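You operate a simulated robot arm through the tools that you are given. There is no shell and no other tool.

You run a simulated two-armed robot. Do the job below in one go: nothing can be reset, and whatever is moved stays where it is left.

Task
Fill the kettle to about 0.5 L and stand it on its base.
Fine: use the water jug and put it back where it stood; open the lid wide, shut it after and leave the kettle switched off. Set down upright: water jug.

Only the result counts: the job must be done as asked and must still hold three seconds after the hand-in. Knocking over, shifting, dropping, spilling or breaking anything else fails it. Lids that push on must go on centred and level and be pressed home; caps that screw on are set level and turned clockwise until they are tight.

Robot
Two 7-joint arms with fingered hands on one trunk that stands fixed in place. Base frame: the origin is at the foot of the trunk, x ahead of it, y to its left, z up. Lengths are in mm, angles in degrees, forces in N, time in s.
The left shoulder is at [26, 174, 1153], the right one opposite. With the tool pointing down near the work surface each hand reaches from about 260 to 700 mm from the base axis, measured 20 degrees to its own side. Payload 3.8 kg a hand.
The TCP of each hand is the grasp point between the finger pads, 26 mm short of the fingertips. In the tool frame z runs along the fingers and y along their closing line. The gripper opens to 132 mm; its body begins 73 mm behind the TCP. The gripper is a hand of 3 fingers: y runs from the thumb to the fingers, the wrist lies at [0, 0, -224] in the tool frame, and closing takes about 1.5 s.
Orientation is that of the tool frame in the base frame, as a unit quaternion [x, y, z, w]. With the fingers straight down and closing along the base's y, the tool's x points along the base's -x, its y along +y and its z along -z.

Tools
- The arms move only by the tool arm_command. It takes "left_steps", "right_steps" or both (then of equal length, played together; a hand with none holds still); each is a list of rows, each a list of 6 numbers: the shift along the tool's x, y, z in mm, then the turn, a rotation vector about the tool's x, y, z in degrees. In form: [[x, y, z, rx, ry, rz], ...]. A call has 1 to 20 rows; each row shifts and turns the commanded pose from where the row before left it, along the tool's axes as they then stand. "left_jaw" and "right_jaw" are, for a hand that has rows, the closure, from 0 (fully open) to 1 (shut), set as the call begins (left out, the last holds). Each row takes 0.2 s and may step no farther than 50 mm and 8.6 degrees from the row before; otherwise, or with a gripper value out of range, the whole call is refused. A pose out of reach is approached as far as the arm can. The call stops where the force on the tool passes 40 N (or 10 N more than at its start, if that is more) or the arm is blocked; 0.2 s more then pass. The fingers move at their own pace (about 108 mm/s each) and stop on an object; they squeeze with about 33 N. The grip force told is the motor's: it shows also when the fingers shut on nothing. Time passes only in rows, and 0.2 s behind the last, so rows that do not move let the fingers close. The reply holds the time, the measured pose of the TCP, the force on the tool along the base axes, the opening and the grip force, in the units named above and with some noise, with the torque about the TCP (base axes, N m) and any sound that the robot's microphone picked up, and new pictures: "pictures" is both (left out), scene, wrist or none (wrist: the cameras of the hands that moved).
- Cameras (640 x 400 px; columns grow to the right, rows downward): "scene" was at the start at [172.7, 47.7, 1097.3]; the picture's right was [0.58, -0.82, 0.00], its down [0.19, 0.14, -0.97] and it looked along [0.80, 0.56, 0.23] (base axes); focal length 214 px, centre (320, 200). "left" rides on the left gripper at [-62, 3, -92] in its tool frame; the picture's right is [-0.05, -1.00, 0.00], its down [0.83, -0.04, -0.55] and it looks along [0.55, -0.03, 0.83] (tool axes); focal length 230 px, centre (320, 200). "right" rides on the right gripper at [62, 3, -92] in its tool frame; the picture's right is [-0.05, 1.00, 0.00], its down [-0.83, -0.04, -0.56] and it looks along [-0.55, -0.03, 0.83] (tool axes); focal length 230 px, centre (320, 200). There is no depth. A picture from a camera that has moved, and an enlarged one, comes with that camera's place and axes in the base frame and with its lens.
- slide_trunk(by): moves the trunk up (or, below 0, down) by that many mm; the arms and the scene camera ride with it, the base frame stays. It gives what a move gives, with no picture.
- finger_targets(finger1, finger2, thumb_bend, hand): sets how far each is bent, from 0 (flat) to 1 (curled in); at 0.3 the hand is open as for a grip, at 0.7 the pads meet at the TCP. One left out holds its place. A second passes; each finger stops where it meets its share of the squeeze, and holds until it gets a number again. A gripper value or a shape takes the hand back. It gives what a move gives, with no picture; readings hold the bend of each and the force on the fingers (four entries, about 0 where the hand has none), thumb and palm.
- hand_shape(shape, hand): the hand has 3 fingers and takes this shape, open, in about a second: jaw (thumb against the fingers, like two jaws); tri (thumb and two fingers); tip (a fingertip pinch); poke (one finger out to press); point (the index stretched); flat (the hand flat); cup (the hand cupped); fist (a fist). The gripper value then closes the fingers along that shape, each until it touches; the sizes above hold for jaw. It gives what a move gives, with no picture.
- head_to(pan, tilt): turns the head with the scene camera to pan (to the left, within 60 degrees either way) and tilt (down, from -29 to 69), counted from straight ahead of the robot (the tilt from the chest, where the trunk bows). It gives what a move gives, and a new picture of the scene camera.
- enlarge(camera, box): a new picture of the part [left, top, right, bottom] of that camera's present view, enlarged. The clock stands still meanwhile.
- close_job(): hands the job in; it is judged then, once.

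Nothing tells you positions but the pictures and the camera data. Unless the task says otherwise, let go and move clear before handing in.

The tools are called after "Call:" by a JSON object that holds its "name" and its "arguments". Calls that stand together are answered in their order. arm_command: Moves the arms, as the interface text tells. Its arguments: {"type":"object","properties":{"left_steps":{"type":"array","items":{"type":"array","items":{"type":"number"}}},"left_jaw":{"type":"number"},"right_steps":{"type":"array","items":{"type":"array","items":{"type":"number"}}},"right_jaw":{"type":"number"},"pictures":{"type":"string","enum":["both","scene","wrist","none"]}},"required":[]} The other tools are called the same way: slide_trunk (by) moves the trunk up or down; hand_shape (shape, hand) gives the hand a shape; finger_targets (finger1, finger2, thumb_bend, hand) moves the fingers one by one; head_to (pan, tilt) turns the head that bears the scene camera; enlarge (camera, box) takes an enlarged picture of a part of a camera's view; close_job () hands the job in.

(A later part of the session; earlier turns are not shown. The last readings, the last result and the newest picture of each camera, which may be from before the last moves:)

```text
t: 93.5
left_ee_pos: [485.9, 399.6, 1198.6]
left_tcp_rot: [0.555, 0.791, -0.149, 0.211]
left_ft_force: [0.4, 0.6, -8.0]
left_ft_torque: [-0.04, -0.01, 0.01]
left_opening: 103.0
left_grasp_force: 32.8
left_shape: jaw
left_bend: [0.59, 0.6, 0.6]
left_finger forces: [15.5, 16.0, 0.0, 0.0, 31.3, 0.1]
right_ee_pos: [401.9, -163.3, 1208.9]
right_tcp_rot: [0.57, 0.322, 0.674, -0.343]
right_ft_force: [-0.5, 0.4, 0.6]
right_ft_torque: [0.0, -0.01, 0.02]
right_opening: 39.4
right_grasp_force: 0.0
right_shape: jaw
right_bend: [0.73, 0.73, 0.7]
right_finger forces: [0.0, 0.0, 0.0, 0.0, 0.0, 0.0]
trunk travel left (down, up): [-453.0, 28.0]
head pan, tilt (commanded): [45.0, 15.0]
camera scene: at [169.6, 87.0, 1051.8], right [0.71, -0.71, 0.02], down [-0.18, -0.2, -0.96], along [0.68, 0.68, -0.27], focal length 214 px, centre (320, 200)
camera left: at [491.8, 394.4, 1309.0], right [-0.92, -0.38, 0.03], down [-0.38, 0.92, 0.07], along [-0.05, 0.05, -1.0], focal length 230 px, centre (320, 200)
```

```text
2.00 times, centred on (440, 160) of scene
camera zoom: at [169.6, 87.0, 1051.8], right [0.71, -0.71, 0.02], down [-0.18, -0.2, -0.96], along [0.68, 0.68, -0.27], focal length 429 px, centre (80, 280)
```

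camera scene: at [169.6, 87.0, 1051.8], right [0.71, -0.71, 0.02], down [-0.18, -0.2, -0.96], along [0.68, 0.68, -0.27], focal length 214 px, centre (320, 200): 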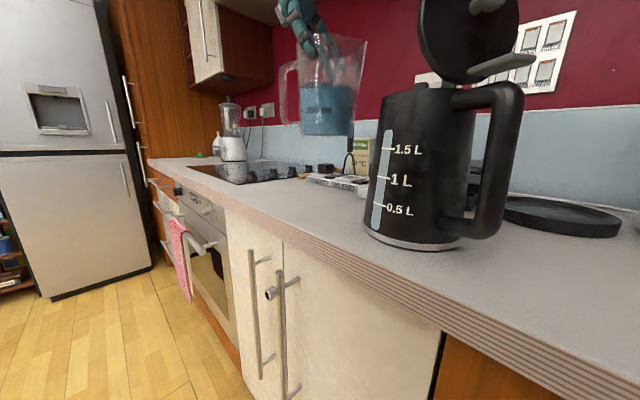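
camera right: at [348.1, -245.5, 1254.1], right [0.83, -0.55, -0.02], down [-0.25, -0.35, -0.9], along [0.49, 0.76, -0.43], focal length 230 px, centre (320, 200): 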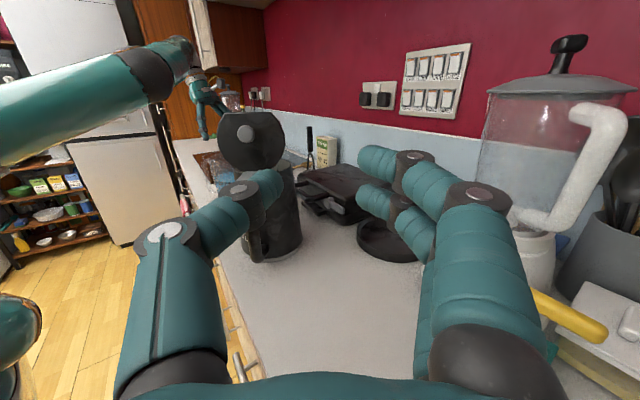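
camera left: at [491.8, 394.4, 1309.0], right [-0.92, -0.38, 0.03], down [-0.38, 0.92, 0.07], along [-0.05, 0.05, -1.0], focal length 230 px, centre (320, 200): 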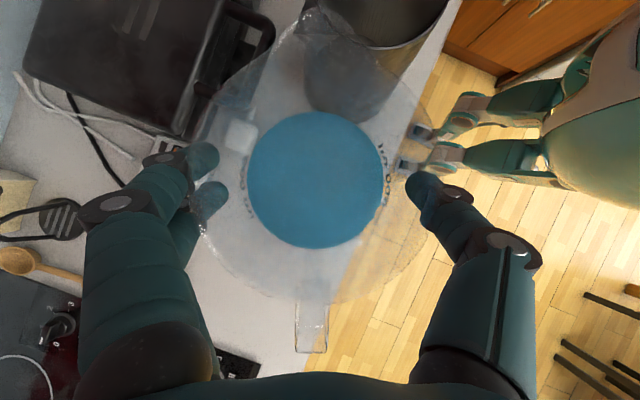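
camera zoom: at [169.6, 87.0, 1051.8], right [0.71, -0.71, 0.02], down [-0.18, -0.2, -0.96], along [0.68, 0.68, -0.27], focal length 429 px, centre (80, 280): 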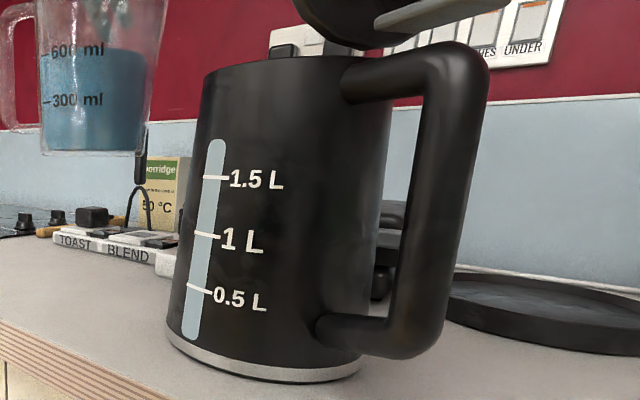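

The opening is centred near [505, 220]. I will pre-tilt the jug to 40° here, well before it can spill, then bring the lip toward the kettle.

Call:
{"name": "arm_command", "arguments": {"left_steps": [[0, 0, 0, 0, 3, 0], [0, 0, 0, 0, 4, 0], [0, 0, 0, 0, 4, 0], [0, 0, 0, 0, 4, 0], [0, 0, 0, 0, 4, 0], [0, 0, 0, 0, 4, 0], [0, 0, 0, 0, 4, 0], [0, 0, 0, 0, 4, 0], [0, 0, 0, 0, 4, 0], [0, 0, 0, 0, 4, 0], [0, 0, 0, 0, 1, 0], [-10, -8, -8, 0, 0, 0], [-13, -11, -8.2, 0, 0, 0], [-13, -11, -8.2, 0, 0, 0], [-13, -11, -8.2, 0, 0, 0], [-2.5, -2, -0.2, 0, 0, 0]], "pictures": "both"}}

Call:
{"name": "enlarge", "arguments": {"camera": "scene", "box": [300, 0, 500, 200]}}

```text
t: 96.9
left_ee_pos: [462.8, 331.1, 1222.1]
left_tcp_rot: [0.571, 0.816, 0.05, -0.071]
left_ft_force: [-0.1, -0.1, -8.3]
left_ft_torque: [-0.28, -0.09, 0.01]
left_opening: 103.1
left_grasp_force: 33.2
left_shape: jaw
left_bend: [0.6, 0.6, 0.6]
left_finger forces: [15.2, 17.5, 0.0, 0.1, 32.6, 0.0]
right_ee_pos: [401.9, -163.5, 1209.5]
right_tcp_rot: [0.57, 0.322, 0.674, -0.343]
right_ft_force: [0.6, 0.1, -0.2]
right_ft_torque: [-0.04, -0.03, 0.01]
right_opening: 39.3
right_grasp_force: 0.1
right_shape: jaw
right_bend: [0.73, 0.73, 0.7]
right_finger forces: [0.1, 0.0, 0.0, 0.0, 0.0, 0.0]
trunk travel left (down, up): [-453.0, 28.0]
head pan, tilt (commanded): [45.0, 15.0]
camera scene: at [169.6, 87.0, 1051.8], right [0.71, -0.71, 0.02], down [-0.18, -0.2, -0.96], along [0.68, 0.68, -0.27], focal length 214 px, centre (320, 200)
camera left: at [494.4, 261.0, 1301.8], right [-0.92, -0.39, -0.01], down [-0.29, 0.66, 0.69], along [-0.26, 0.64, -0.72], focal length 230 px, centre (320, 200)
```

scene: 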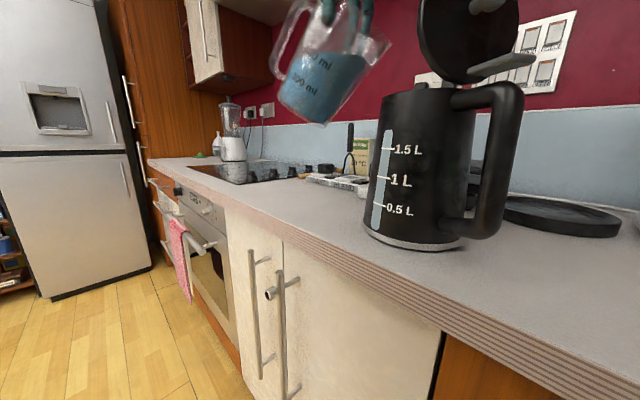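
left: 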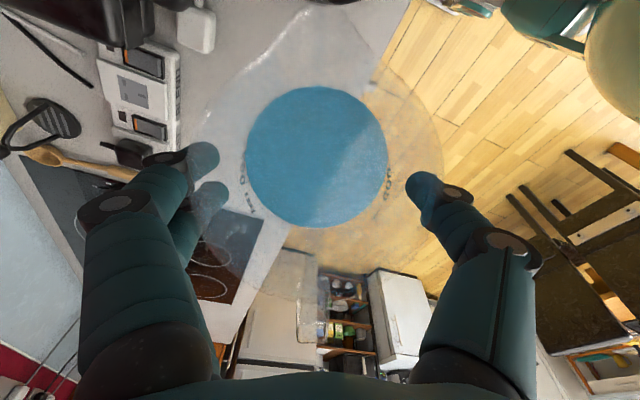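

```text
2.00 times, centred on (400, 100) of scene
camera zoom: at [169.6, 87.0, 1051.8], right [0.71, -0.71, 0.02], down [-0.18, -0.2, -0.96], along [0.68, 0.68, -0.27], focal length 429 px, centre (160, 400)
```

zoom: 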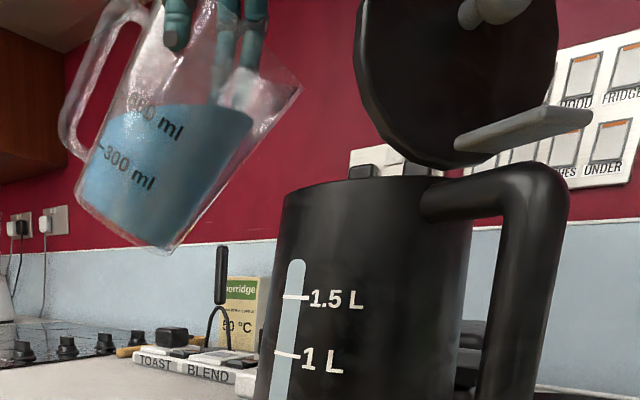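

Geometry matches prediction: the lip is near [486, 268, 1184], 40 mm short of the opening's centre line. I will approach further while tilting to 47°, still below the pouring angle.

Call:
{"name": "arm_command", "arguments": {"left_steps": [[-9.5, 0.7, -2.5, 0, 2, 0], [-9.5, 0.7, -2.7, 0, 2, 0], [-9.5, 0.7, -3, 0, 2, 0], [0, 0, 0, 0, 1, 0], [0, 0, 0, 0, 0, 0]], "pictures": "scene"}}

Call:
{"name": "enlarge", "arguments": {"camera": "scene", "box": [300, 0, 500, 200]}}

```text
t: 98.1
left_ee_pos: [476.7, 304.0, 1225.6]
left_tcp_rot: [0.567, 0.81, 0.085, -0.122]
left_ft_force: [0.0, 0.9, -7.7]
left_ft_torque: [-0.33, -0.13, 0.01]
left_opening: 102.9
left_grasp_force: 33.1
left_shape: jaw
left_bend: [0.6, 0.6, 0.6]
left_finger forces: [15.2, 17.5, 0.1, 0.0, 32.6, 0.0]
right_ee_pos: [401.4, -163.4, 1209.1]
right_tcp_rot: [0.569, 0.323, 0.674, -0.343]
right_ft_force: [-0.5, 0.1, 0.6]
right_ft_torque: [0.03, 0.0, 0.01]
right_opening: 39.6
right_grasp_force: 0.0
right_shape: jaw
right_bend: [0.73, 0.73, 0.7]
right_finger forces: [0.0, 0.1, 0.0, 0.0, 0.0, 0.0]
trunk travel left (down, up): [-453.0, 28.0]
head pan, tilt (commanded): [45.0, 15.0]
camera scene: at [169.6, 87.0, 1051.8], right [0.71, -0.71, 0.02], down [-0.18, -0.2, -0.96], along [0.68, 0.68, -0.27], focal length 214 px, centre (320, 200)
```

scene: 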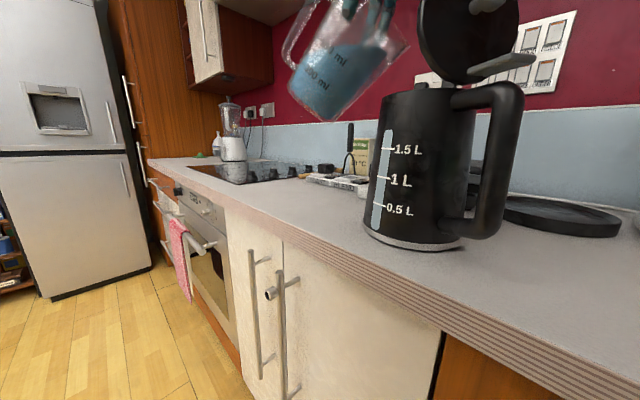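

```text
2.00 times, centred on (400, 100) of scene
camera zoom: at [169.6, 87.0, 1051.8], right [0.71, -0.71, 0.02], down [-0.18, -0.2, -0.96], along [0.68, 0.68, -0.27], focal length 429 px, centre (160, 400)
```

zoom: 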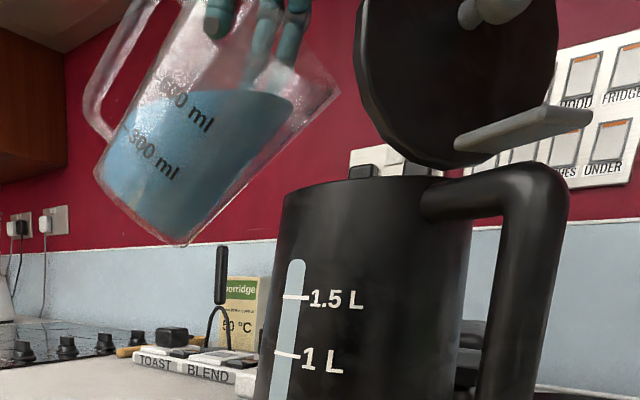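

The water is near but not at the lip. I will bring the lip over the opening and tilt to 50°.

Call:
{"name": "arm_command", "arguments": {"left_steps": [[-6.6, 0, 1.1, 0, 1.5, 0], [-6.6, 0, 1.1, 0, 1.5, 0], [0, 0, 0, 0, 0, 0]], "pictures": "both"}}

Call:
{"name": "enlarge", "arguments": {"camera": "scene", "box": [300, 0, 500, 200]}}

```text
t: 98.9
left_ee_pos: [480.9, 293.5, 1217.6]
left_tcp_rot: [0.565, 0.807, 0.101, -0.141]
left_ft_force: [-0.2, 0.3, -7.4]
left_ft_torque: [-0.37, -0.13, -0.02]
left_opening: 103.3
left_grasp_force: 32.8
left_shape: jaw
left_bend: [0.6, 0.6, 0.6]
left_finger forces: [15.2, 17.5, 0.0, 0.0, 32.7, 0.0]
right_ee_pos: [402.0, -164.4, 1208.6]
right_tcp_rot: [0.569, 0.322, 0.674, -0.343]
right_ft_force: [-0.4, 0.2, 0.4]
right_ft_torque: [-0.04, -0.01, 0.0]
right_opening: 39.5
right_grasp_force: 0.1
right_shape: jaw
right_bend: [0.73, 0.73, 0.7]
right_finger forces: [0.1, 0.1, 0.0, 0.1, 0.0, 0.0]
trunk travel left (down, up): [-453.0, 28.0]
head pan, tilt (commanded): [45.0, 15.0]
camera scene: at [169.7, 87.0, 1051.8], right [0.71, -0.71, 0.02], down [-0.18, -0.2, -0.96], along [0.68, 0.68, -0.27], focal length 214 px, centre (320, 200)
camera left: at [514.7, 211.1, 1283.0], right [-0.92, -0.39, -0.02], down [-0.24, 0.54, 0.81], along [-0.3, 0.75, -0.59], focal length 230 px, centre (320, 200)
```

scene: 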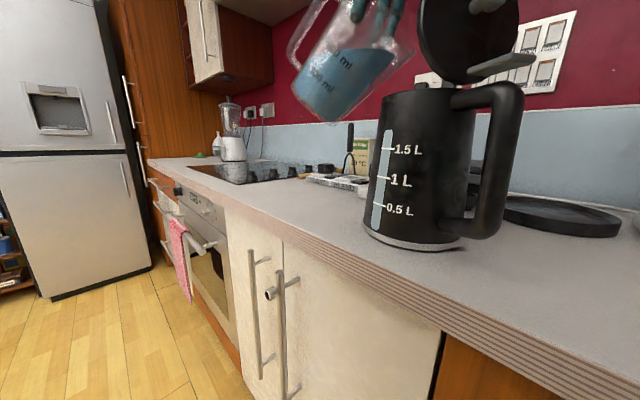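
left: 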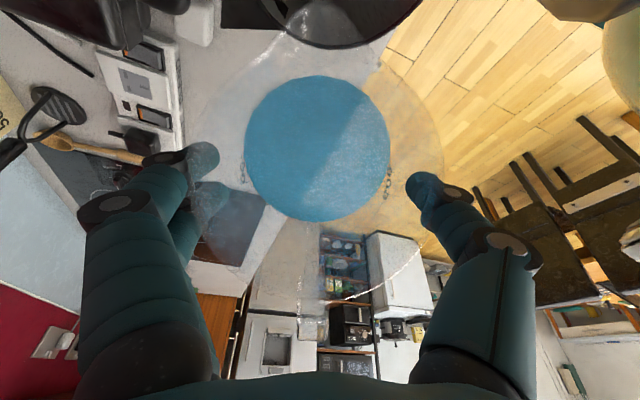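

```text
2.00 times, centred on (400, 100) of scene
camera zoom: at [169.7, 87.0, 1051.8], right [0.71, -0.71, 0.02], down [-0.18, -0.2, -0.96], along [0.68, 0.68, -0.27], focal length 429 px, centre (160, 400)
```

zoom: 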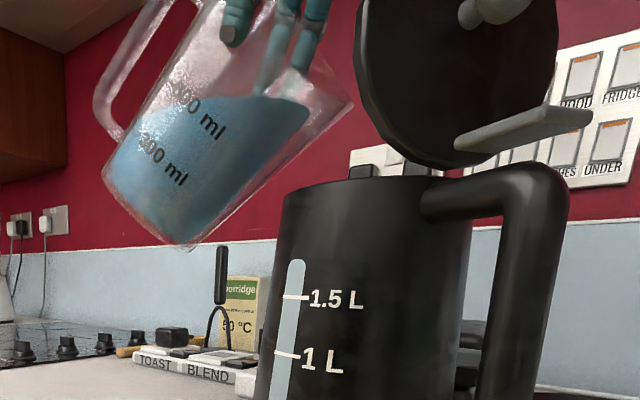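

Water is about at the lip. I will now pour slowly, tilting 1° per step while keeping the lip fixed over the opening.

Call:
{"name": "arm_command", "arguments": {"left_steps": [[-0.65, 0, -1.07, 0, 1, 0], [-0.65, 0, -1.07, 0, 1, 0], [-0.63, 0, -1.08, 0, 1, 0], [-0.61, 0, -1.1, 0, 1, 0], [-0.6, 0, -1.1, 0, 1, 0], [0, 0, 0, 0, 0, 0], [0, 0, 0, 0, 0, 0]], "pictures": "both"}}

Call:
{"name": "enlarge", "arguments": {"camera": "scene", "box": [300, 0, 500, 260]}}

```text
t: 100.5
left_ee_pos: [481.9, 288.8, 1221.8]
left_tcp_rot: [0.56, 0.8, 0.125, -0.176]
left_ft_force: [0.0, 0.7, -6.6]
left_ft_torque: [-0.35, -0.11, 0.0]
left_opening: 103.1
left_grasp_force: 32.6
left_shape: jaw
left_bend: [0.6, 0.6, 0.6]
left_finger forces: [15.2, 17.5, 0.1, 0.0, 32.6, 0.0]
right_ee_pos: [402.7, -162.7, 1209.3]
right_tcp_rot: [0.57, 0.322, 0.674, -0.343]
right_ft_force: [-0.9, -0.7, 0.1]
right_ft_torque: [0.02, 0.04, 0.02]
right_opening: 39.1
right_grasp_force: 0.0
right_shape: jaw
right_bend: [0.73, 0.73, 0.7]
right_finger forces: [0.1, 0.0, 0.1, 0.0, 0.0, 0.1]
trunk travel left (down, up): [-453.0, 28.0]
head pan, tilt (commanded): [45.0, 15.0]
camera scene: at [169.7, 87.0, 1051.8], right [0.71, -0.71, 0.02], down [-0.18, -0.2, -0.96], along [0.68, 0.68, -0.27], focal length 214 px, centre (320, 200)
camera left: at [518.1, 201.2, 1279.0], right [-0.92, -0.38, -0.02], down [-0.22, 0.47, 0.85], along [-0.32, 0.79, -0.52], focal length 230 px, centre (320, 200)
```

scene: 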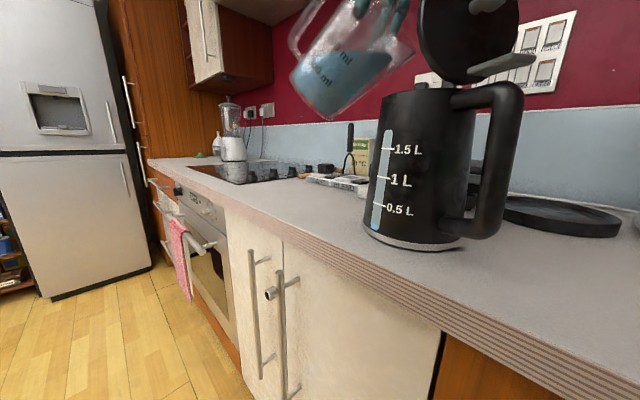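
left: 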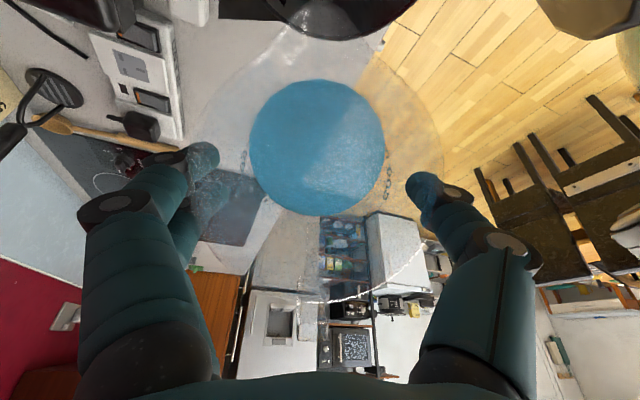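

```text
1.54 times, centred on (400, 130) of scene
camera zoom: at [169.7, 87.0, 1051.8], right [0.71, -0.71, 0.02], down [-0.18, -0.2, -0.96], along [0.68, 0.68, -0.27], focal length 330 px, centre (197, 308)
```

zoom: 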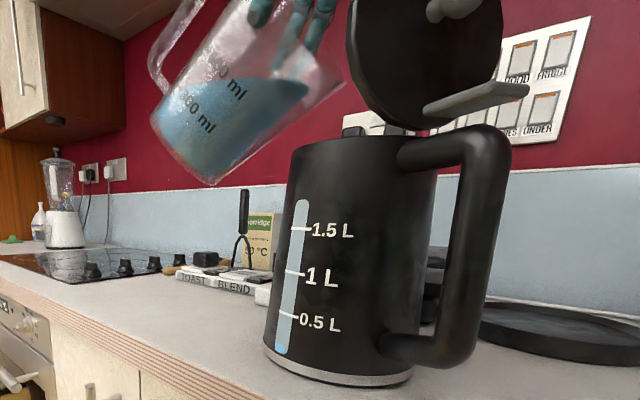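

Water is flowing into the kettle: the gauge shows blue at the bottom. I'll zoom on the gauge for a reading.

Call:
{"name": "enlarge", "arguments": {"camera": "scene", "box": [355, 120, 435, 250]}}

```text
3.08 times, centred on (395, 185) of scene
camera zoom: at [169.7, 87.0, 1051.8], right [0.71, -0.71, 0.02], down [-0.18, -0.2, -0.96], along [0.68, 0.68, -0.27], focal length 660 px, centre (89, 246)
```

zoom: 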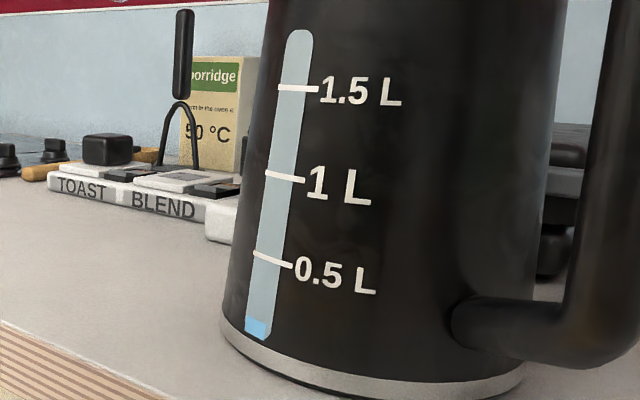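

About 0.1 L so far, with no sign of spilling. Continuing by another 5°.

Call:
{"name": "arm_command", "arguments": {"left_steps": [[-0.58, 0, -1.1, 0, 1, 0], [-0.56, 0, -1.11, 0, 1, 0], [-0.54, 0, -1.12, 0, 1, 0], [-0.52, 0, -1.13, 0, 1, 0], [-0.5, 0, -1.14, 0, 1, 0], [0, 0, 0, 0, 0, 0], [0, 0, 0, 0, 0, 0]], "pictures": "both"}}

Call:
{"name": "enlarge", "arguments": {"camera": "scene", "box": [355, 120, 435, 250]}}

Call:
{"name": "enlarge", "arguments": {"camera": "scene", "box": [280, 0, 480, 130]}}

```text
t: 102.1
left_ee_pos: [483.9, 283.4, 1226.4]
left_tcp_rot: [0.555, 0.791, 0.15, -0.212]
left_ft_force: [0.0, -0.1, -4.7]
left_ft_torque: [-0.28, -0.15, 0.01]
left_opening: 102.9
left_grasp_force: 33.3
left_shape: jaw
left_bend: [0.6, 0.6, 0.6]
left_finger forces: [15.3, 17.2, 0.1, 0.1, 32.5, 0.0]
right_ee_pos: [401.6, -162.4, 1209.2]
right_tcp_rot: [0.569, 0.322, 0.674, -0.343]
right_ft_force: [0.3, 0.0, 0.6]
right_ft_torque: [0.0, -0.01, 0.02]
right_opening: 39.1
right_grasp_force: 0.0
right_shape: jaw
right_bend: [0.73, 0.73, 0.7]
right_finger forces: [0.0, 0.0, 0.0, 0.1, 0.1, 0.1]
trunk travel left (down, up): [-453.0, 28.0]
head pan, tilt (commanded): [45.0, 15.0]
camera scene: at [169.6, 87.0, 1051.8], right [0.71, -0.71, 0.02], down [-0.18, -0.2, -0.96], along [0.68, 0.68, -0.27], focal length 214 px, centre (320, 200)
camera left: at [521.5, 192.1, 1274.2], right [-0.92, -0.38, -0.03], down [-0.19, 0.4, 0.9], along [-0.33, 0.83, -0.44], focal length 230 px, centre (320, 200)
```

scene: 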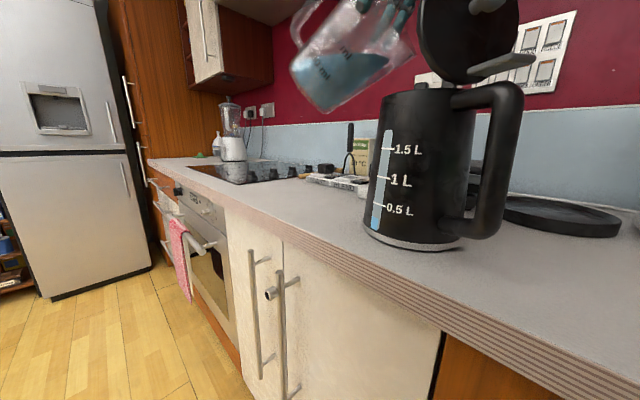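
left: 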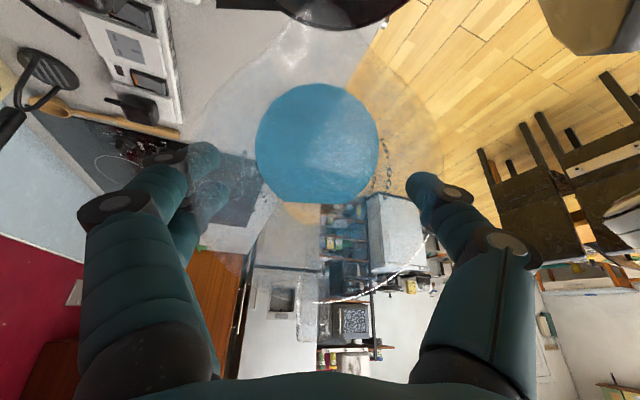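

```text
3.08 times, centred on (395, 185) of scene
camera zoom: at [169.6, 87.0, 1051.8], right [0.71, -0.71, 0.02], down [-0.18, -0.2, -0.96], along [0.68, 0.68, -0.27], focal length 660 px, centre (89, 246)
```

zoom: 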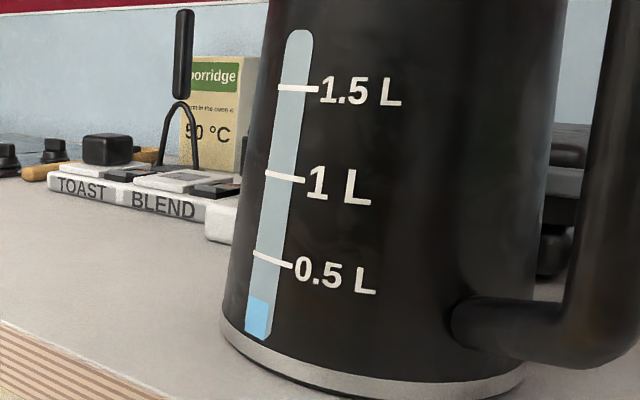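

```text
3.08 times, centred on (380, 65) of scene
camera zoom: at [169.6, 87.0, 1051.8], right [0.71, -0.71, 0.02], down [-0.18, -0.2, -0.96], along [0.68, 0.68, -0.27], focal length 660 px, centre (135, 615)
```

zoom: 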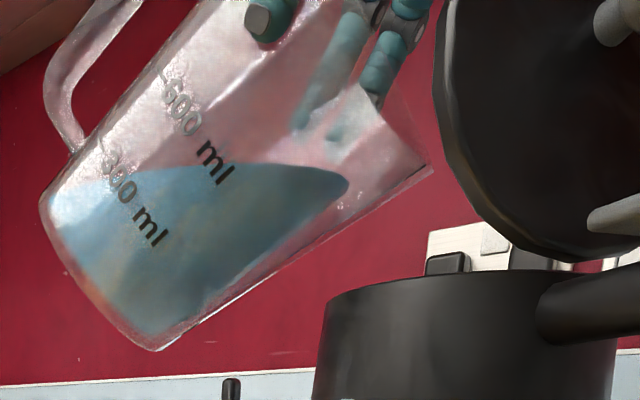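

The gauge reads about 0.26 L. Continuing by another 5°.

Call:
{"name": "arm_command", "arguments": {"left_steps": [[-0.48, 0, -1.15, 0, 1, 0], [-0.46, 0, -1.16, 0, 1, 0], [-0.44, 0, -1.17, 0, 1, 0], [-0.42, 0, -1.18, 0, 1, 0], [-0.4, 0, -1.19, 0, 1, 0], [0, 0, 0, 0, 0, 0], [0, 0, 0, 0, 0, 0]], "pictures": "both"}}

Call:
{"name": "enlarge", "arguments": {"camera": "scene", "box": [355, 120, 435, 250]}}

Call:
{"name": "enlarge", "arguments": {"camera": "scene", "box": [280, 0, 480, 130]}}

```text
t: 103.7
left_ee_pos: [484.6, 279.5, 1229.7]
left_tcp_rot: [0.548, 0.781, 0.173, -0.246]
left_ft_force: [0.2, -0.1, -3.3]
left_ft_torque: [-0.22, -0.07, 0.01]
left_opening: 102.8
left_grasp_force: 33.2
left_shape: jaw
left_bend: [0.6, 0.6, 0.6]
left_finger forces: [15.3, 17.2, 0.1, 0.0, 32.4, 0.0]
right_ee_pos: [401.8, -163.6, 1208.7]
right_tcp_rot: [0.569, 0.322, 0.674, -0.343]
right_ft_force: [0.6, -0.6, -1.3]
right_ft_torque: [0.02, -0.01, 0.0]
right_opening: 39.3
right_grasp_force: 0.0
right_shape: jaw
right_bend: [0.73, 0.73, 0.7]
right_finger forces: [0.0, 0.0, 0.1, 0.1, 0.1, 0.0]
trunk travel left (down, up): [-453.0, 28.0]
head pan, tilt (commanded): [45.0, 15.0]
camera scene: at [169.6, 86.9, 1051.8], right [0.71, -0.71, 0.02], down [-0.18, -0.2, -0.96], along [0.68, 0.68, -0.27], focal length 214 px, centre (320, 200)
camera left: at [524.6, 184.0, 1269.5], right [-0.92, -0.38, -0.03], down [-0.16, 0.32, 0.93], along [-0.34, 0.87, -0.36], focal length 230 px, centre (320, 200)
```

scene: 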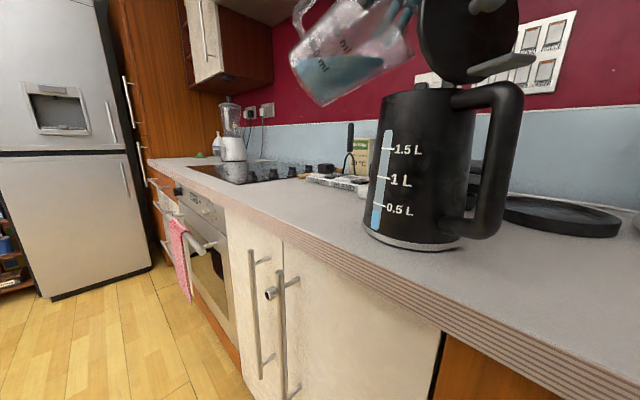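
left: 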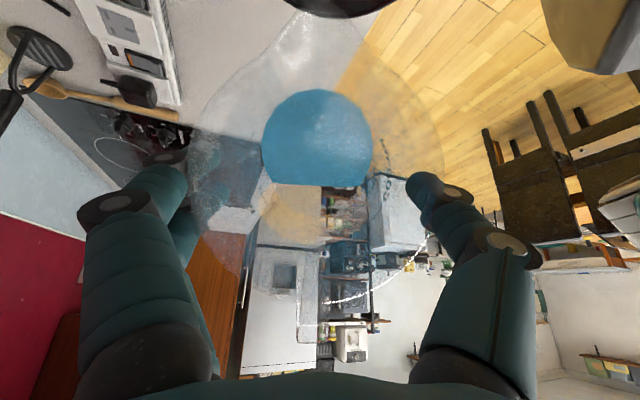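

```text
3.08 times, centred on (395, 185) of scene
camera zoom: at [169.6, 86.9, 1051.8], right [0.71, -0.71, 0.02], down [-0.18, -0.2, -0.96], along [0.68, 0.68, -0.27], focal length 660 px, centre (89, 246)
```

zoom: 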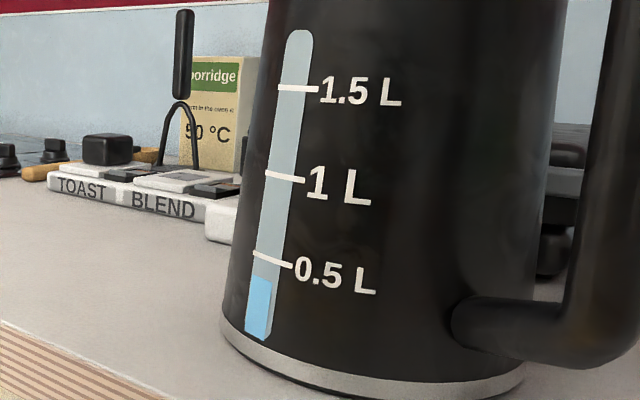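

```text
3.08 times, centred on (380, 65) of scene
camera zoom: at [169.6, 86.9, 1051.8], right [0.71, -0.71, 0.02], down [-0.18, -0.2, -0.96], along [0.68, 0.68, -0.27], focal length 660 px, centre (135, 615)
```

zoom: 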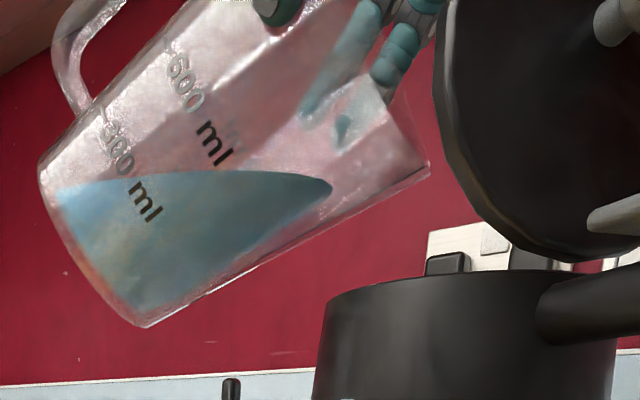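

The gauge reads about 0.38 L. I will tilt another 4° and check.

Call:
{"name": "arm_command", "arguments": {"left_steps": [[-0.38, 0, -1.19, 0, 1, 0], [-0.36, 0, -1.2, 0, 1, 0], [-0.34, 0, -1.2, 0, 1, 0], [-0.32, 0, -1.21, 0, 1, 0], [0, 0, 0, 0, 0, 0], [0, 0, 0, 0, 0, 0], [0, 0, 0, 0, 0, 0]], "pictures": "scene"}}

Call:
{"name": "enlarge", "arguments": {"camera": "scene", "box": [355, 170, 415, 250]}}

Call:
{"name": "enlarge", "arguments": {"camera": "scene", "box": [280, 0, 480, 130]}}

```text
t: 105.3
left_ee_pos: [487.9, 275.8, 1231.9]
left_tcp_rot: [0.541, 0.772, 0.193, -0.273]
left_ft_force: [-1.1, 0.1, -4.1]
left_ft_torque: [-0.19, -0.07, 0.0]
left_opening: 103.3
left_grasp_force: 33.3
left_shape: jaw
left_bend: [0.6, 0.6, 0.6]
left_finger forces: [15.4, 17.0, 0.1, 0.1, 32.4, 0.0]
right_ee_pos: [401.0, -163.1, 1209.4]
right_tcp_rot: [0.57, 0.322, 0.674, -0.343]
right_ft_force: [0.0, -0.3, -0.3]
right_ft_torque: [0.0, -0.01, 0.01]
right_opening: 39.5
right_grasp_force: 0.1
right_shape: jaw
right_bend: [0.73, 0.73, 0.7]
right_finger forces: [0.0, 0.0, 0.0, 0.0, 0.0, 0.0]
trunk travel left (down, up): [-453.0, 28.0]
head pan, tilt (commanded): [45.0, 15.0]
camera scene: at [169.6, 86.9, 1051.8], right [0.71, -0.71, 0.02], down [-0.18, -0.2, -0.96], along [0.68, 0.68, -0.27], focal length 214 px, centre (320, 200)
```

scene: 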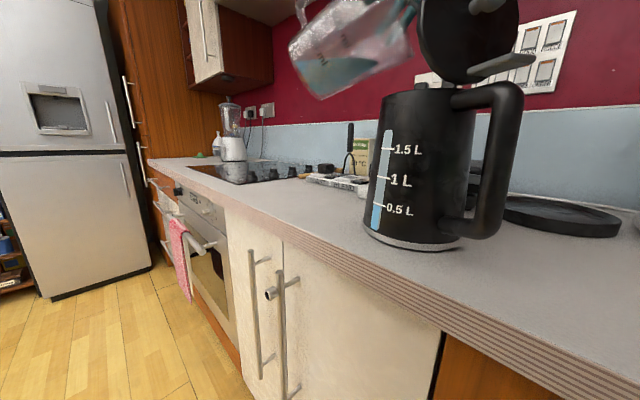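

```text
5.00 times, centred on (385, 210) of scene
camera zoom: at [169.6, 86.9, 1051.8], right [0.71, -0.71, 0.02], down [-0.18, -0.2, -0.96], along [0.68, 0.68, -0.27], focal length 1072 px, centre (-5, 150)
```

zoom: 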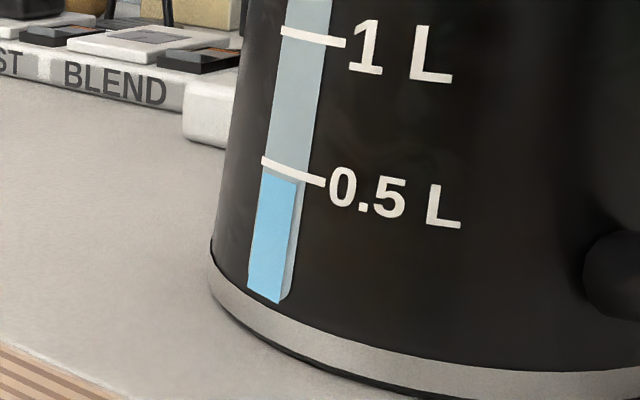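

```text
3.08 times, centred on (380, 65) of scene
camera zoom: at [169.6, 86.9, 1051.8], right [0.71, -0.71, 0.02], down [-0.18, -0.2, -0.96], along [0.68, 0.68, -0.27], focal length 660 px, centre (135, 615)
```

zoom: 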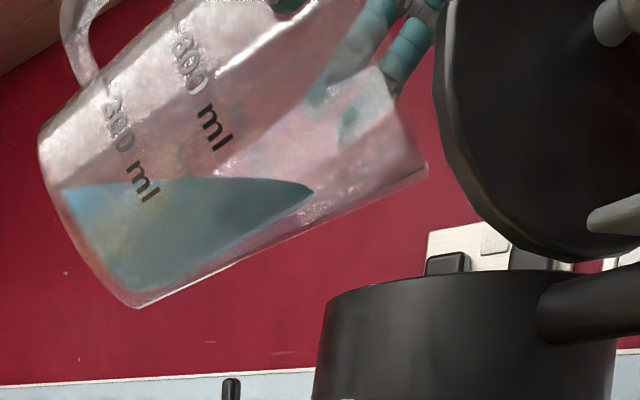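

Now just under the 0.5 L mark (~0.47 L). One more degree.

Call:
{"name": "arm_command", "arguments": {"left_steps": [[-0.3, 0, -1.21, 0, 1, 0], [0, 0, 0, 0, 0, 0], [0, 0, 0, 0, 0, 0], [0, 0, 0, 0, 0, 0]], "pictures": "none"}}

Call:
{"name": "enlarge", "arguments": {"camera": "scene", "box": [355, 170, 415, 250]}}

```text
t: 106.3
left_ee_pos: [488.3, 274.9, 1232.4]
left_tcp_rot: [0.539, 0.77, 0.197, -0.28]
left_ft_force: [0.8, 0.3, -2.8]
left_ft_torque: [-0.18, -0.11, 0.0]
left_opening: 103.1
left_grasp_force: 32.8
left_shape: jaw
left_bend: [0.6, 0.6, 0.6]
left_finger forces: [15.4, 17.0, 0.1, 0.0, 32.5, 0.0]
right_ee_pos: [402.3, -163.5, 1208.4]
right_tcp_rot: [0.569, 0.322, 0.675, -0.342]
right_ft_force: [0.1, 0.4, 0.0]
right_ft_torque: [-0.01, 0.0, 0.0]
right_opening: 39.3
right_grasp_force: 0.1
right_shape: jaw
right_bend: [0.73, 0.73, 0.7]
right_finger forces: [0.0, 0.0, 0.1, 0.1, 0.0, 0.1]
trunk travel left (down, up): [-453.0, 28.0]
head pan, tilt (commanded): [45.0, 15.0]
```

```text
5.00 times, centred on (385, 210) of scene
camera zoom: at [169.6, 86.9, 1051.8], right [0.71, -0.71, 0.02], down [-0.18, -0.2, -0.96], along [0.68, 0.68, -0.27], focal length 1072 px, centre (-5, 150)
```

zoom: 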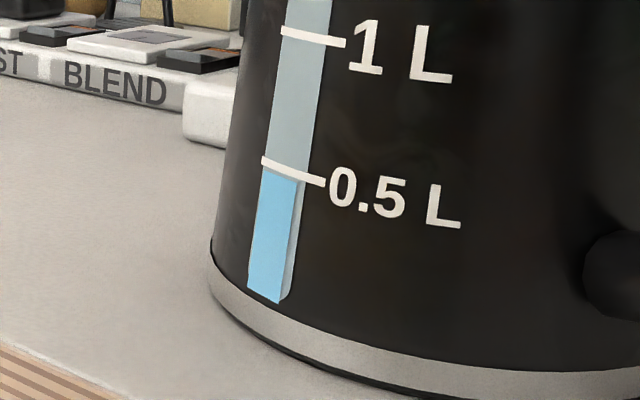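

Right at the lower edge of the 0.5 L tick. A final half degree, then I'll right the jug.

Call:
{"name": "arm_command", "arguments": {"left_steps": [[-0.15, 0, -0.6, 0, 0.6, 0], [0, 0, 0, 0, 0, 0], [0, 0, 0, 0, 0, 0]], "pictures": "none"}}

Call:
{"name": "enlarge", "arguments": {"camera": "scene", "box": [355, 170, 415, 250]}}

```text
t: 107.1
left_ee_pos: [488.3, 274.1, 1233.9]
left_tcp_rot: [0.538, 0.768, 0.2, -0.284]
left_ft_force: [0.3, 0.4, -2.4]
left_ft_torque: [-0.19, -0.06, 0.0]
left_opening: 103.2
left_grasp_force: 33.1
left_shape: jaw
left_bend: [0.6, 0.6, 0.6]
left_finger forces: [15.4, 17.0, 0.0, 0.1, 32.5, 0.1]
right_ee_pos: [401.6, -164.8, 1210.0]
right_tcp_rot: [0.57, 0.322, 0.674, -0.342]
right_ft_force: [0.4, 0.6, -0.3]
right_ft_torque: [0.04, 0.03, 0.0]
right_opening: 39.3
right_grasp_force: 0.0
right_shape: jaw
right_bend: [0.73, 0.73, 0.7]
right_finger forces: [0.0, 0.1, 0.0, 0.1, 0.1, 0.1]
trunk travel left (down, up): [-453.0, 28.0]
head pan, tilt (commanded): [45.0, 15.0]
```

```text
5.00 times, centred on (385, 210) of scene
camera zoom: at [169.6, 86.9, 1051.8], right [0.71, -0.71, 0.02], down [-0.18, -0.2, -0.96], along [0.68, 0.68, -0.27], focal length 1072 px, centre (-5, 150)
```

zoom: 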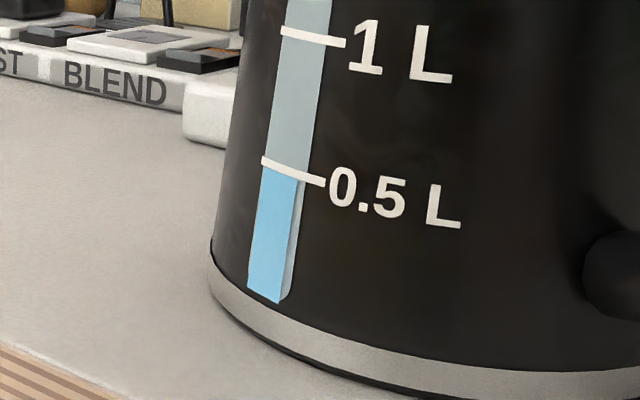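

The gauge is at the 0.5 L tick. Now I will right the jug while backing it away from the kettle.

Call:
{"name": "arm_command", "arguments": {"left_steps": [[3.4, 0, 2, 0, -3, 0], [3.4, 0, 2, 0, -3, 0], [3.4, 0, 2, 0, -3, 0], [3.4, 0, 2, 0, -3, 0], [3.8, 0, 1.2, 0, -3, 0], [3.8, 0, 1.2, 0, -3, 0], [3.8, 0, 1.2, 0, -3, 0], [4, 0, 0.4, 0, -3, 0], [4, 0, 0.4, 0, -3, 0], [4, 0, 0.4, 0, -3, 0], [18.5, 10, 9.1, 0, 0, 0], [18.5, 10, 9.1, 0, 0, 0], [18.5, 10, 9.1, 0, 0, 0], [18.5, 10, 9.1, 0, 0, 0]], "pictures": "scene"}}

Call:
{"name": "arm_command", "arguments": {"left_steps": [[0, 0, 0, 0, -4, 0], [0, 0, 0, 0, -4, 0], [0, 0, 0, 0, -4, 0], [0, 0, 0, 0, -4, 0], [0, 0, 0, 0, -4, 0], [0, 0, 0, 0, -4, 0], [0, 0, 0, 0, -4, 0], [0, 0, 0, 0, -4, 0], [0, 0, 0, 0, -4, 0], [0, 0, 0, 0, -4.6, 0], [0, 0, 0, 0, 0, 0]], "pictures": "both"}}

```text
t: 110.1
left_ee_pos: [485.0, 400.8, 1217.8]
left_tcp_rot: [0.572, 0.815, 0.053, -0.076]
left_ft_force: [-0.1, 0.5, -2.0]
left_ft_torque: [-0.13, -0.04, 0.02]
left_opening: 103.4
left_grasp_force: 33.4
left_shape: jaw
left_bend: [0.6, 0.6, 0.6]
left_finger forces: [15.5, 16.8, 0.1, 0.0, 32.2, 0.0]
right_ee_pos: [401.1, -162.4, 1209.8]
right_tcp_rot: [0.57, 0.322, 0.674, -0.343]
right_ft_force: [-0.9, -0.2, -0.9]
right_ft_torque: [-0.01, 0.0, -0.01]
right_opening: 39.2
right_grasp_force: 0.1
right_shape: jaw
right_bend: [0.73, 0.73, 0.7]
right_finger forces: [0.1, 0.0, 0.1, 0.0, 0.0, 0.1]
trunk travel left (down, up): [-453.0, 28.0]
head pan, tilt (commanded): [45.0, 15.0]
camera scene: at [169.7, 87.0, 1051.8], right [0.71, -0.71, 0.02], down [-0.18, -0.2, -0.96], along [0.68, 0.68, -0.27], focal length 214 px, centre (320, 200)
```

scene: 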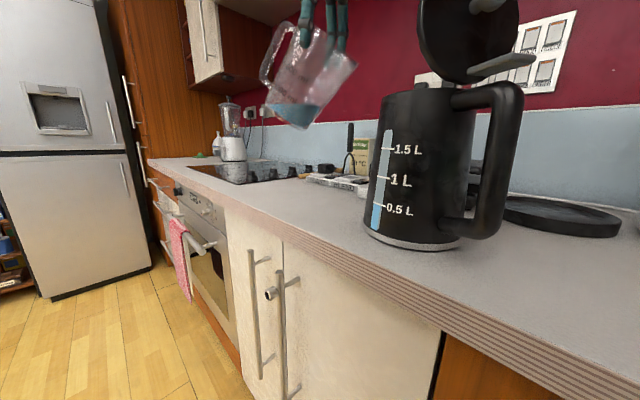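

```text
t: 112.5
left_ee_pos: [484.1, 400.1, 1216.9]
left_tcp_rot: [0.554, 0.791, -0.148, 0.213]
left_ft_force: [-0.3, 0.3, -2.9]
left_ft_torque: [-0.03, -0.01, 0.02]
left_opening: 103.0
left_grasp_force: 32.9
left_shape: jaw
left_bend: [0.6, 0.6, 0.6]
left_finger forces: [15.7, 16.5, 0.0, 0.0, 32.2, 0.0]
right_ee_pos: [401.8, -164.6, 1209.5]
right_tcp_rot: [0.57, 0.323, 0.674, -0.343]
right_ft_force: [0.4, 0.2, -0.1]
right_ft_torque: [0.01, -0.03, -0.02]
right_opening: 39.3
right_grasp_force: 0.1
right_shape: jaw
right_bend: [0.73, 0.73, 0.7]
right_finger forces: [0.1, 0.1, 0.0, 0.1, 0.0, 0.0]
trunk travel left (down, up): [-453.0, 28.0]
head pan, tilt (commanded): [45.0, 15.0]
camera scene: at [169.6, 86.9, 1051.8], right [0.71, -0.71, 0.02], down [-0.18, -0.2, -0.96], along [0.68, 0.68, -0.27], focal length 214 px, centre (320, 200)
camera left: at [490.6, 394.5, 1327.3], right [-0.92, -0.38, 0.03], down [-0.38, 0.92, 0.07], along [-0.05, 0.05, -1.0], focal length 230 px, centre (320, 200)
```

scene: 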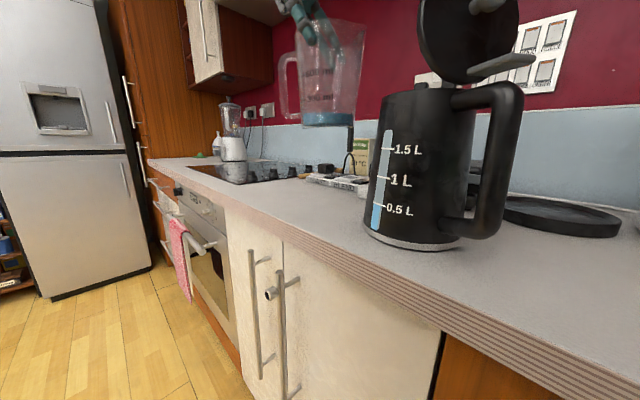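
left: 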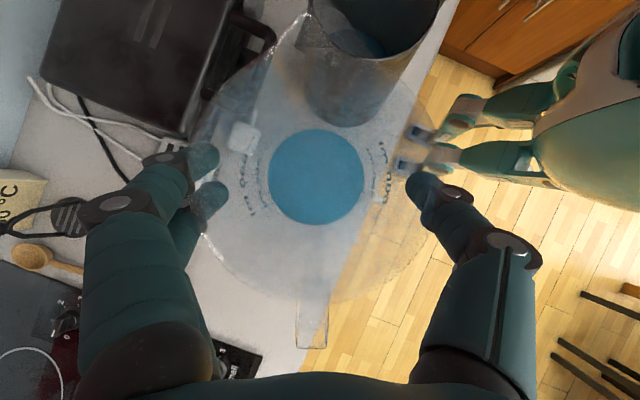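

Jug upright with ~0.12 L left. I will turn it back and carry it to above its original spot.

Call:
{"name": "arm_command", "arguments": {"left_steps": [[0, 0, 0, -2.05, 0, -3.55], [0, 0, 0, -2.05, 0, -3.55], [0, 0, 0, -2.05, 0, -3.55], [0, 0, 0, -2.05, 0, -3.55], [0, 0, 0, -2.05, 0, -3.55], [17.7, 14.95, 1.7, 0, 0, 0], [17.7, 14.95, 1.7, 0, 0, 0], [17.7, 14.95, 1.7, 0, 0, 0], [17.7, 14.95, 1.7, 0, 0, 0], [17.7, 14.95, 1.7, 0, 0, 0], [17.7, 14.95, 1.7, 0, 0, 0], [0, 0, 0, 0, 0, 0]], "pictures": "both"}}

```text
t: 115.1
left_ee_pos: [497.7, 524.9, 1153.5]
left_tcp_rot: [0.405, 0.877, -0.107, 0.236]
left_ft_force: [-0.1, -0.2, -3.4]
left_ft_torque: [0.02, 0.04, 0.04]
left_opening: 103.2
left_grasp_force: 33.2
left_shape: jaw
left_bend: [0.6, 0.6, 0.6]
left_finger forces: [15.8, 16.3, 0.0, 0.0, 32.1, 0.1]
right_ee_pos: [402.5, -163.9, 1209.3]
right_tcp_rot: [0.57, 0.323, 0.673, -0.343]
right_ft_force: [-0.1, 0.2, -0.6]
right_ft_torque: [0.01, -0.03, 0.0]
right_opening: 39.4
right_grasp_force: 0.1
right_shape: jaw
right_bend: [0.73, 0.73, 0.7]
right_finger forces: [0.0, 0.0, 0.0, 0.1, 0.1, 0.1]
trunk travel left (down, up): [-453.0, 28.0]
head pan, tilt (commanded): [45.0, 15.0]
camera scene: at [169.7, 86.9, 1051.9], right [0.71, -0.71, 0.02], down [-0.18, -0.2, -0.96], along [0.68, 0.68, -0.27], focal length 214 px, centre (320, 200)
camera left: at [504.5, 521.6, 1264.7], right [-0.73, -0.68, 0.03], down [-0.68, 0.73, 0.07], along [-0.06, 0.03, -1.0], focal length 230 px, centre (320, 200)
```

scene: 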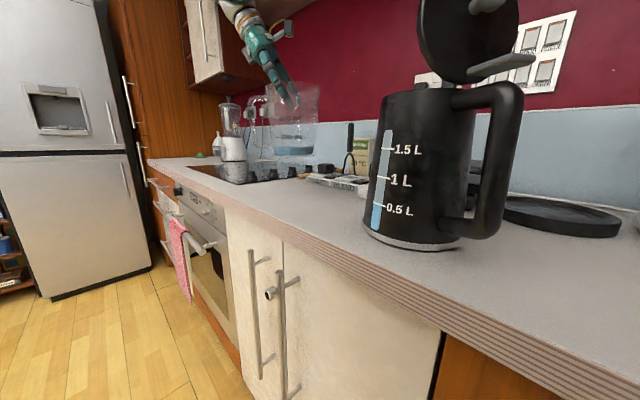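
left: 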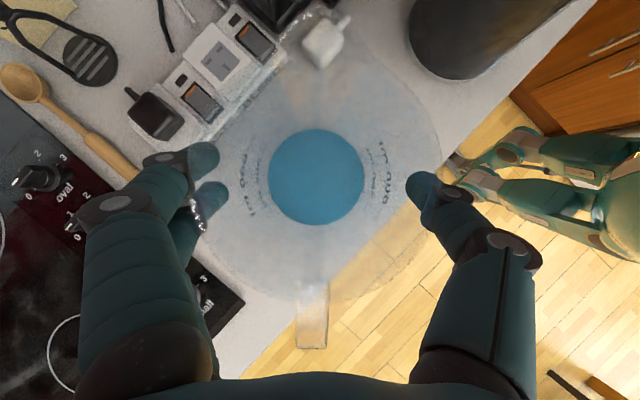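

Same pose as after the lift. Lowering the jug onto its spot.

Call:
{"name": "arm_command", "arguments": {"left_steps": [[9, 0, 15.6, 0, 0, 0], [9, 0, 15.6, 0, 0, 0], [9, 0, 15.6, 0, 0, 0], [9, 0, 15.6, 0, 0, 0], [7, 0, 12.1, 0, 0, 0], [4, 0, 6.9, 0, 0, 0], [1, 0, 1.7, 0, 0, 0], [0, 0, 0, 0, 0, 0]], "pictures": "scene"}}

Call:
{"name": "enlarge", "arguments": {"camera": "scene", "box": [200, 40, 400, 240]}}

```text
t: 116.9
left_ee_pos: [496.4, 524.1, 1058.7]
left_tcp_rot: [0.405, 0.877, -0.107, 0.235]
left_ft_force: [0.4, -0.4, -2.8]
left_ft_torque: [-0.02, 0.02, 0.01]
left_opening: 103.2
left_grasp_force: 32.5
left_shape: jaw
left_bend: [0.6, 0.6, 0.6]
left_finger forces: [15.8, 16.4, 0.0, 0.0, 32.0, 0.0]
right_ee_pos: [402.0, -162.5, 1209.6]
right_tcp_rot: [0.569, 0.323, 0.674, -0.343]
right_ft_force: [0.0, -0.4, 0.4]
right_ft_torque: [0.01, 0.02, 0.01]
right_opening: 39.2
right_grasp_force: 0.1
right_shape: jaw
right_bend: [0.73, 0.73, 0.7]
right_finger forces: [0.0, 0.1, 0.0, 0.0, 0.1, 0.0]
trunk travel left (down, up): [-453.0, 28.0]
head pan, tilt (commanded): [45.0, 15.0]
camera scene: at [169.7, 86.9, 1051.8], right [0.71, -0.71, 0.02], down [-0.18, -0.2, -0.96], along [0.68, 0.68, -0.27], focal length 214 px, centre (320, 200)
```

scene: 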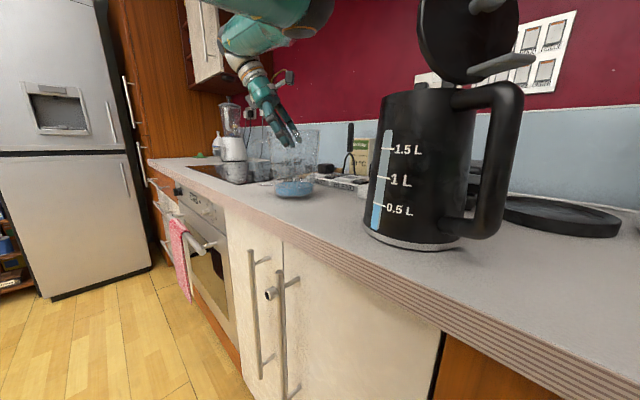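

```text
2.00 times, centred on (300, 140) of scene
camera zoom: at [169.7, 86.9, 1051.8], right [0.71, -0.71, 0.02], down [-0.18, -0.2, -0.96], along [0.68, 0.68, -0.27], focal length 429 px, centre (360, 320)
```

zoom: 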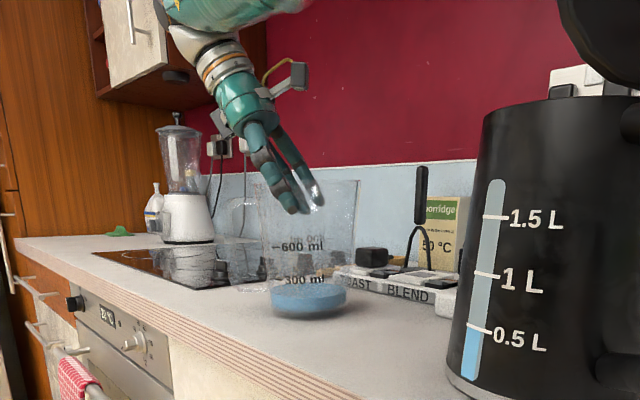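

Still ~3 mm above the counter. Lowering gently until the weight is taken.

Call:
{"name": "arm_command", "arguments": {"left_steps": [[0.5, 0, 0.87, 0, 0, 0], [0.5, 0, 0.87, 0, 0, 0], [0.5, 0, 0.87, 0, 0, 0], [0, 0, 0, 0, 0, 0]], "pictures": "none"}}

```text
t: 117.9
left_ee_pos: [497.0, 524.4, 1055.8]
left_tcp_rot: [0.404, 0.877, -0.108, 0.236]
left_ft_force: [-0.2, -0.7, -2.9]
left_ft_torque: [0.02, -0.01, 0.0]
left_opening: 103.2
left_grasp_force: 32.3
left_shape: jaw
left_bend: [0.6, 0.6, 0.6]
left_finger forces: [15.7, 16.4, 0.0, 0.1, 31.9, 0.0]
right_ee_pos: [401.9, -164.2, 1208.9]
right_tcp_rot: [0.569, 0.322, 0.675, -0.342]
right_ft_force: [0.5, -0.2, -0.4]
right_ft_torque: [-0.01, 0.04, 0.01]
right_opening: 39.5
right_grasp_force: 0.1
right_shape: jaw
right_bend: [0.73, 0.73, 0.7]
right_finger forces: [0.1, 0.1, 0.0, 0.0, 0.0, 0.0]
trunk travel left (down, up): [-453.0, 28.0]
head pan, tilt (commanded): [45.0, 15.0]
```

Call:
{"name": "arm_command", "arguments": {"left_steps": [[0.5, 0, 0.87, 0, 0, 0], [0.5, 0, 0.87, 0, 0, 0], [0, 0, 0, 0, 0, 0]], "pictures": "none"}}

```text
t: 118.7
left_ee_pos: [495.4, 523.4, 1055.6]
left_tcp_rot: [0.405, 0.877, -0.107, 0.236]
left_ft_force: [1.6, -1.8, 8.2]
left_ft_torque: [-0.06, -0.06, 0.01]
left_opening: 103.1
left_grasp_force: 33.1
left_shape: jaw
left_bend: [0.6, 0.6, 0.6]
left_finger forces: [15.6, 15.8, 0.0, 0.1, 31.4, 0.0]
right_ee_pos: [402.1, -164.6, 1210.6]
right_tcp_rot: [0.569, 0.322, 0.675, -0.342]
right_ft_force: [1.0, 0.0, -0.3]
right_ft_torque: [0.01, 0.03, 0.01]
right_opening: 39.6
right_grasp_force: 0.0
right_shape: jaw
right_bend: [0.73, 0.73, 0.7]
right_finger forces: [0.0, 0.1, 0.0, 0.1, 0.0, 0.0]
trunk travel left (down, up): [-453.0, 28.0]
head pan, tilt (commanded): [45.0, 15.0]
```

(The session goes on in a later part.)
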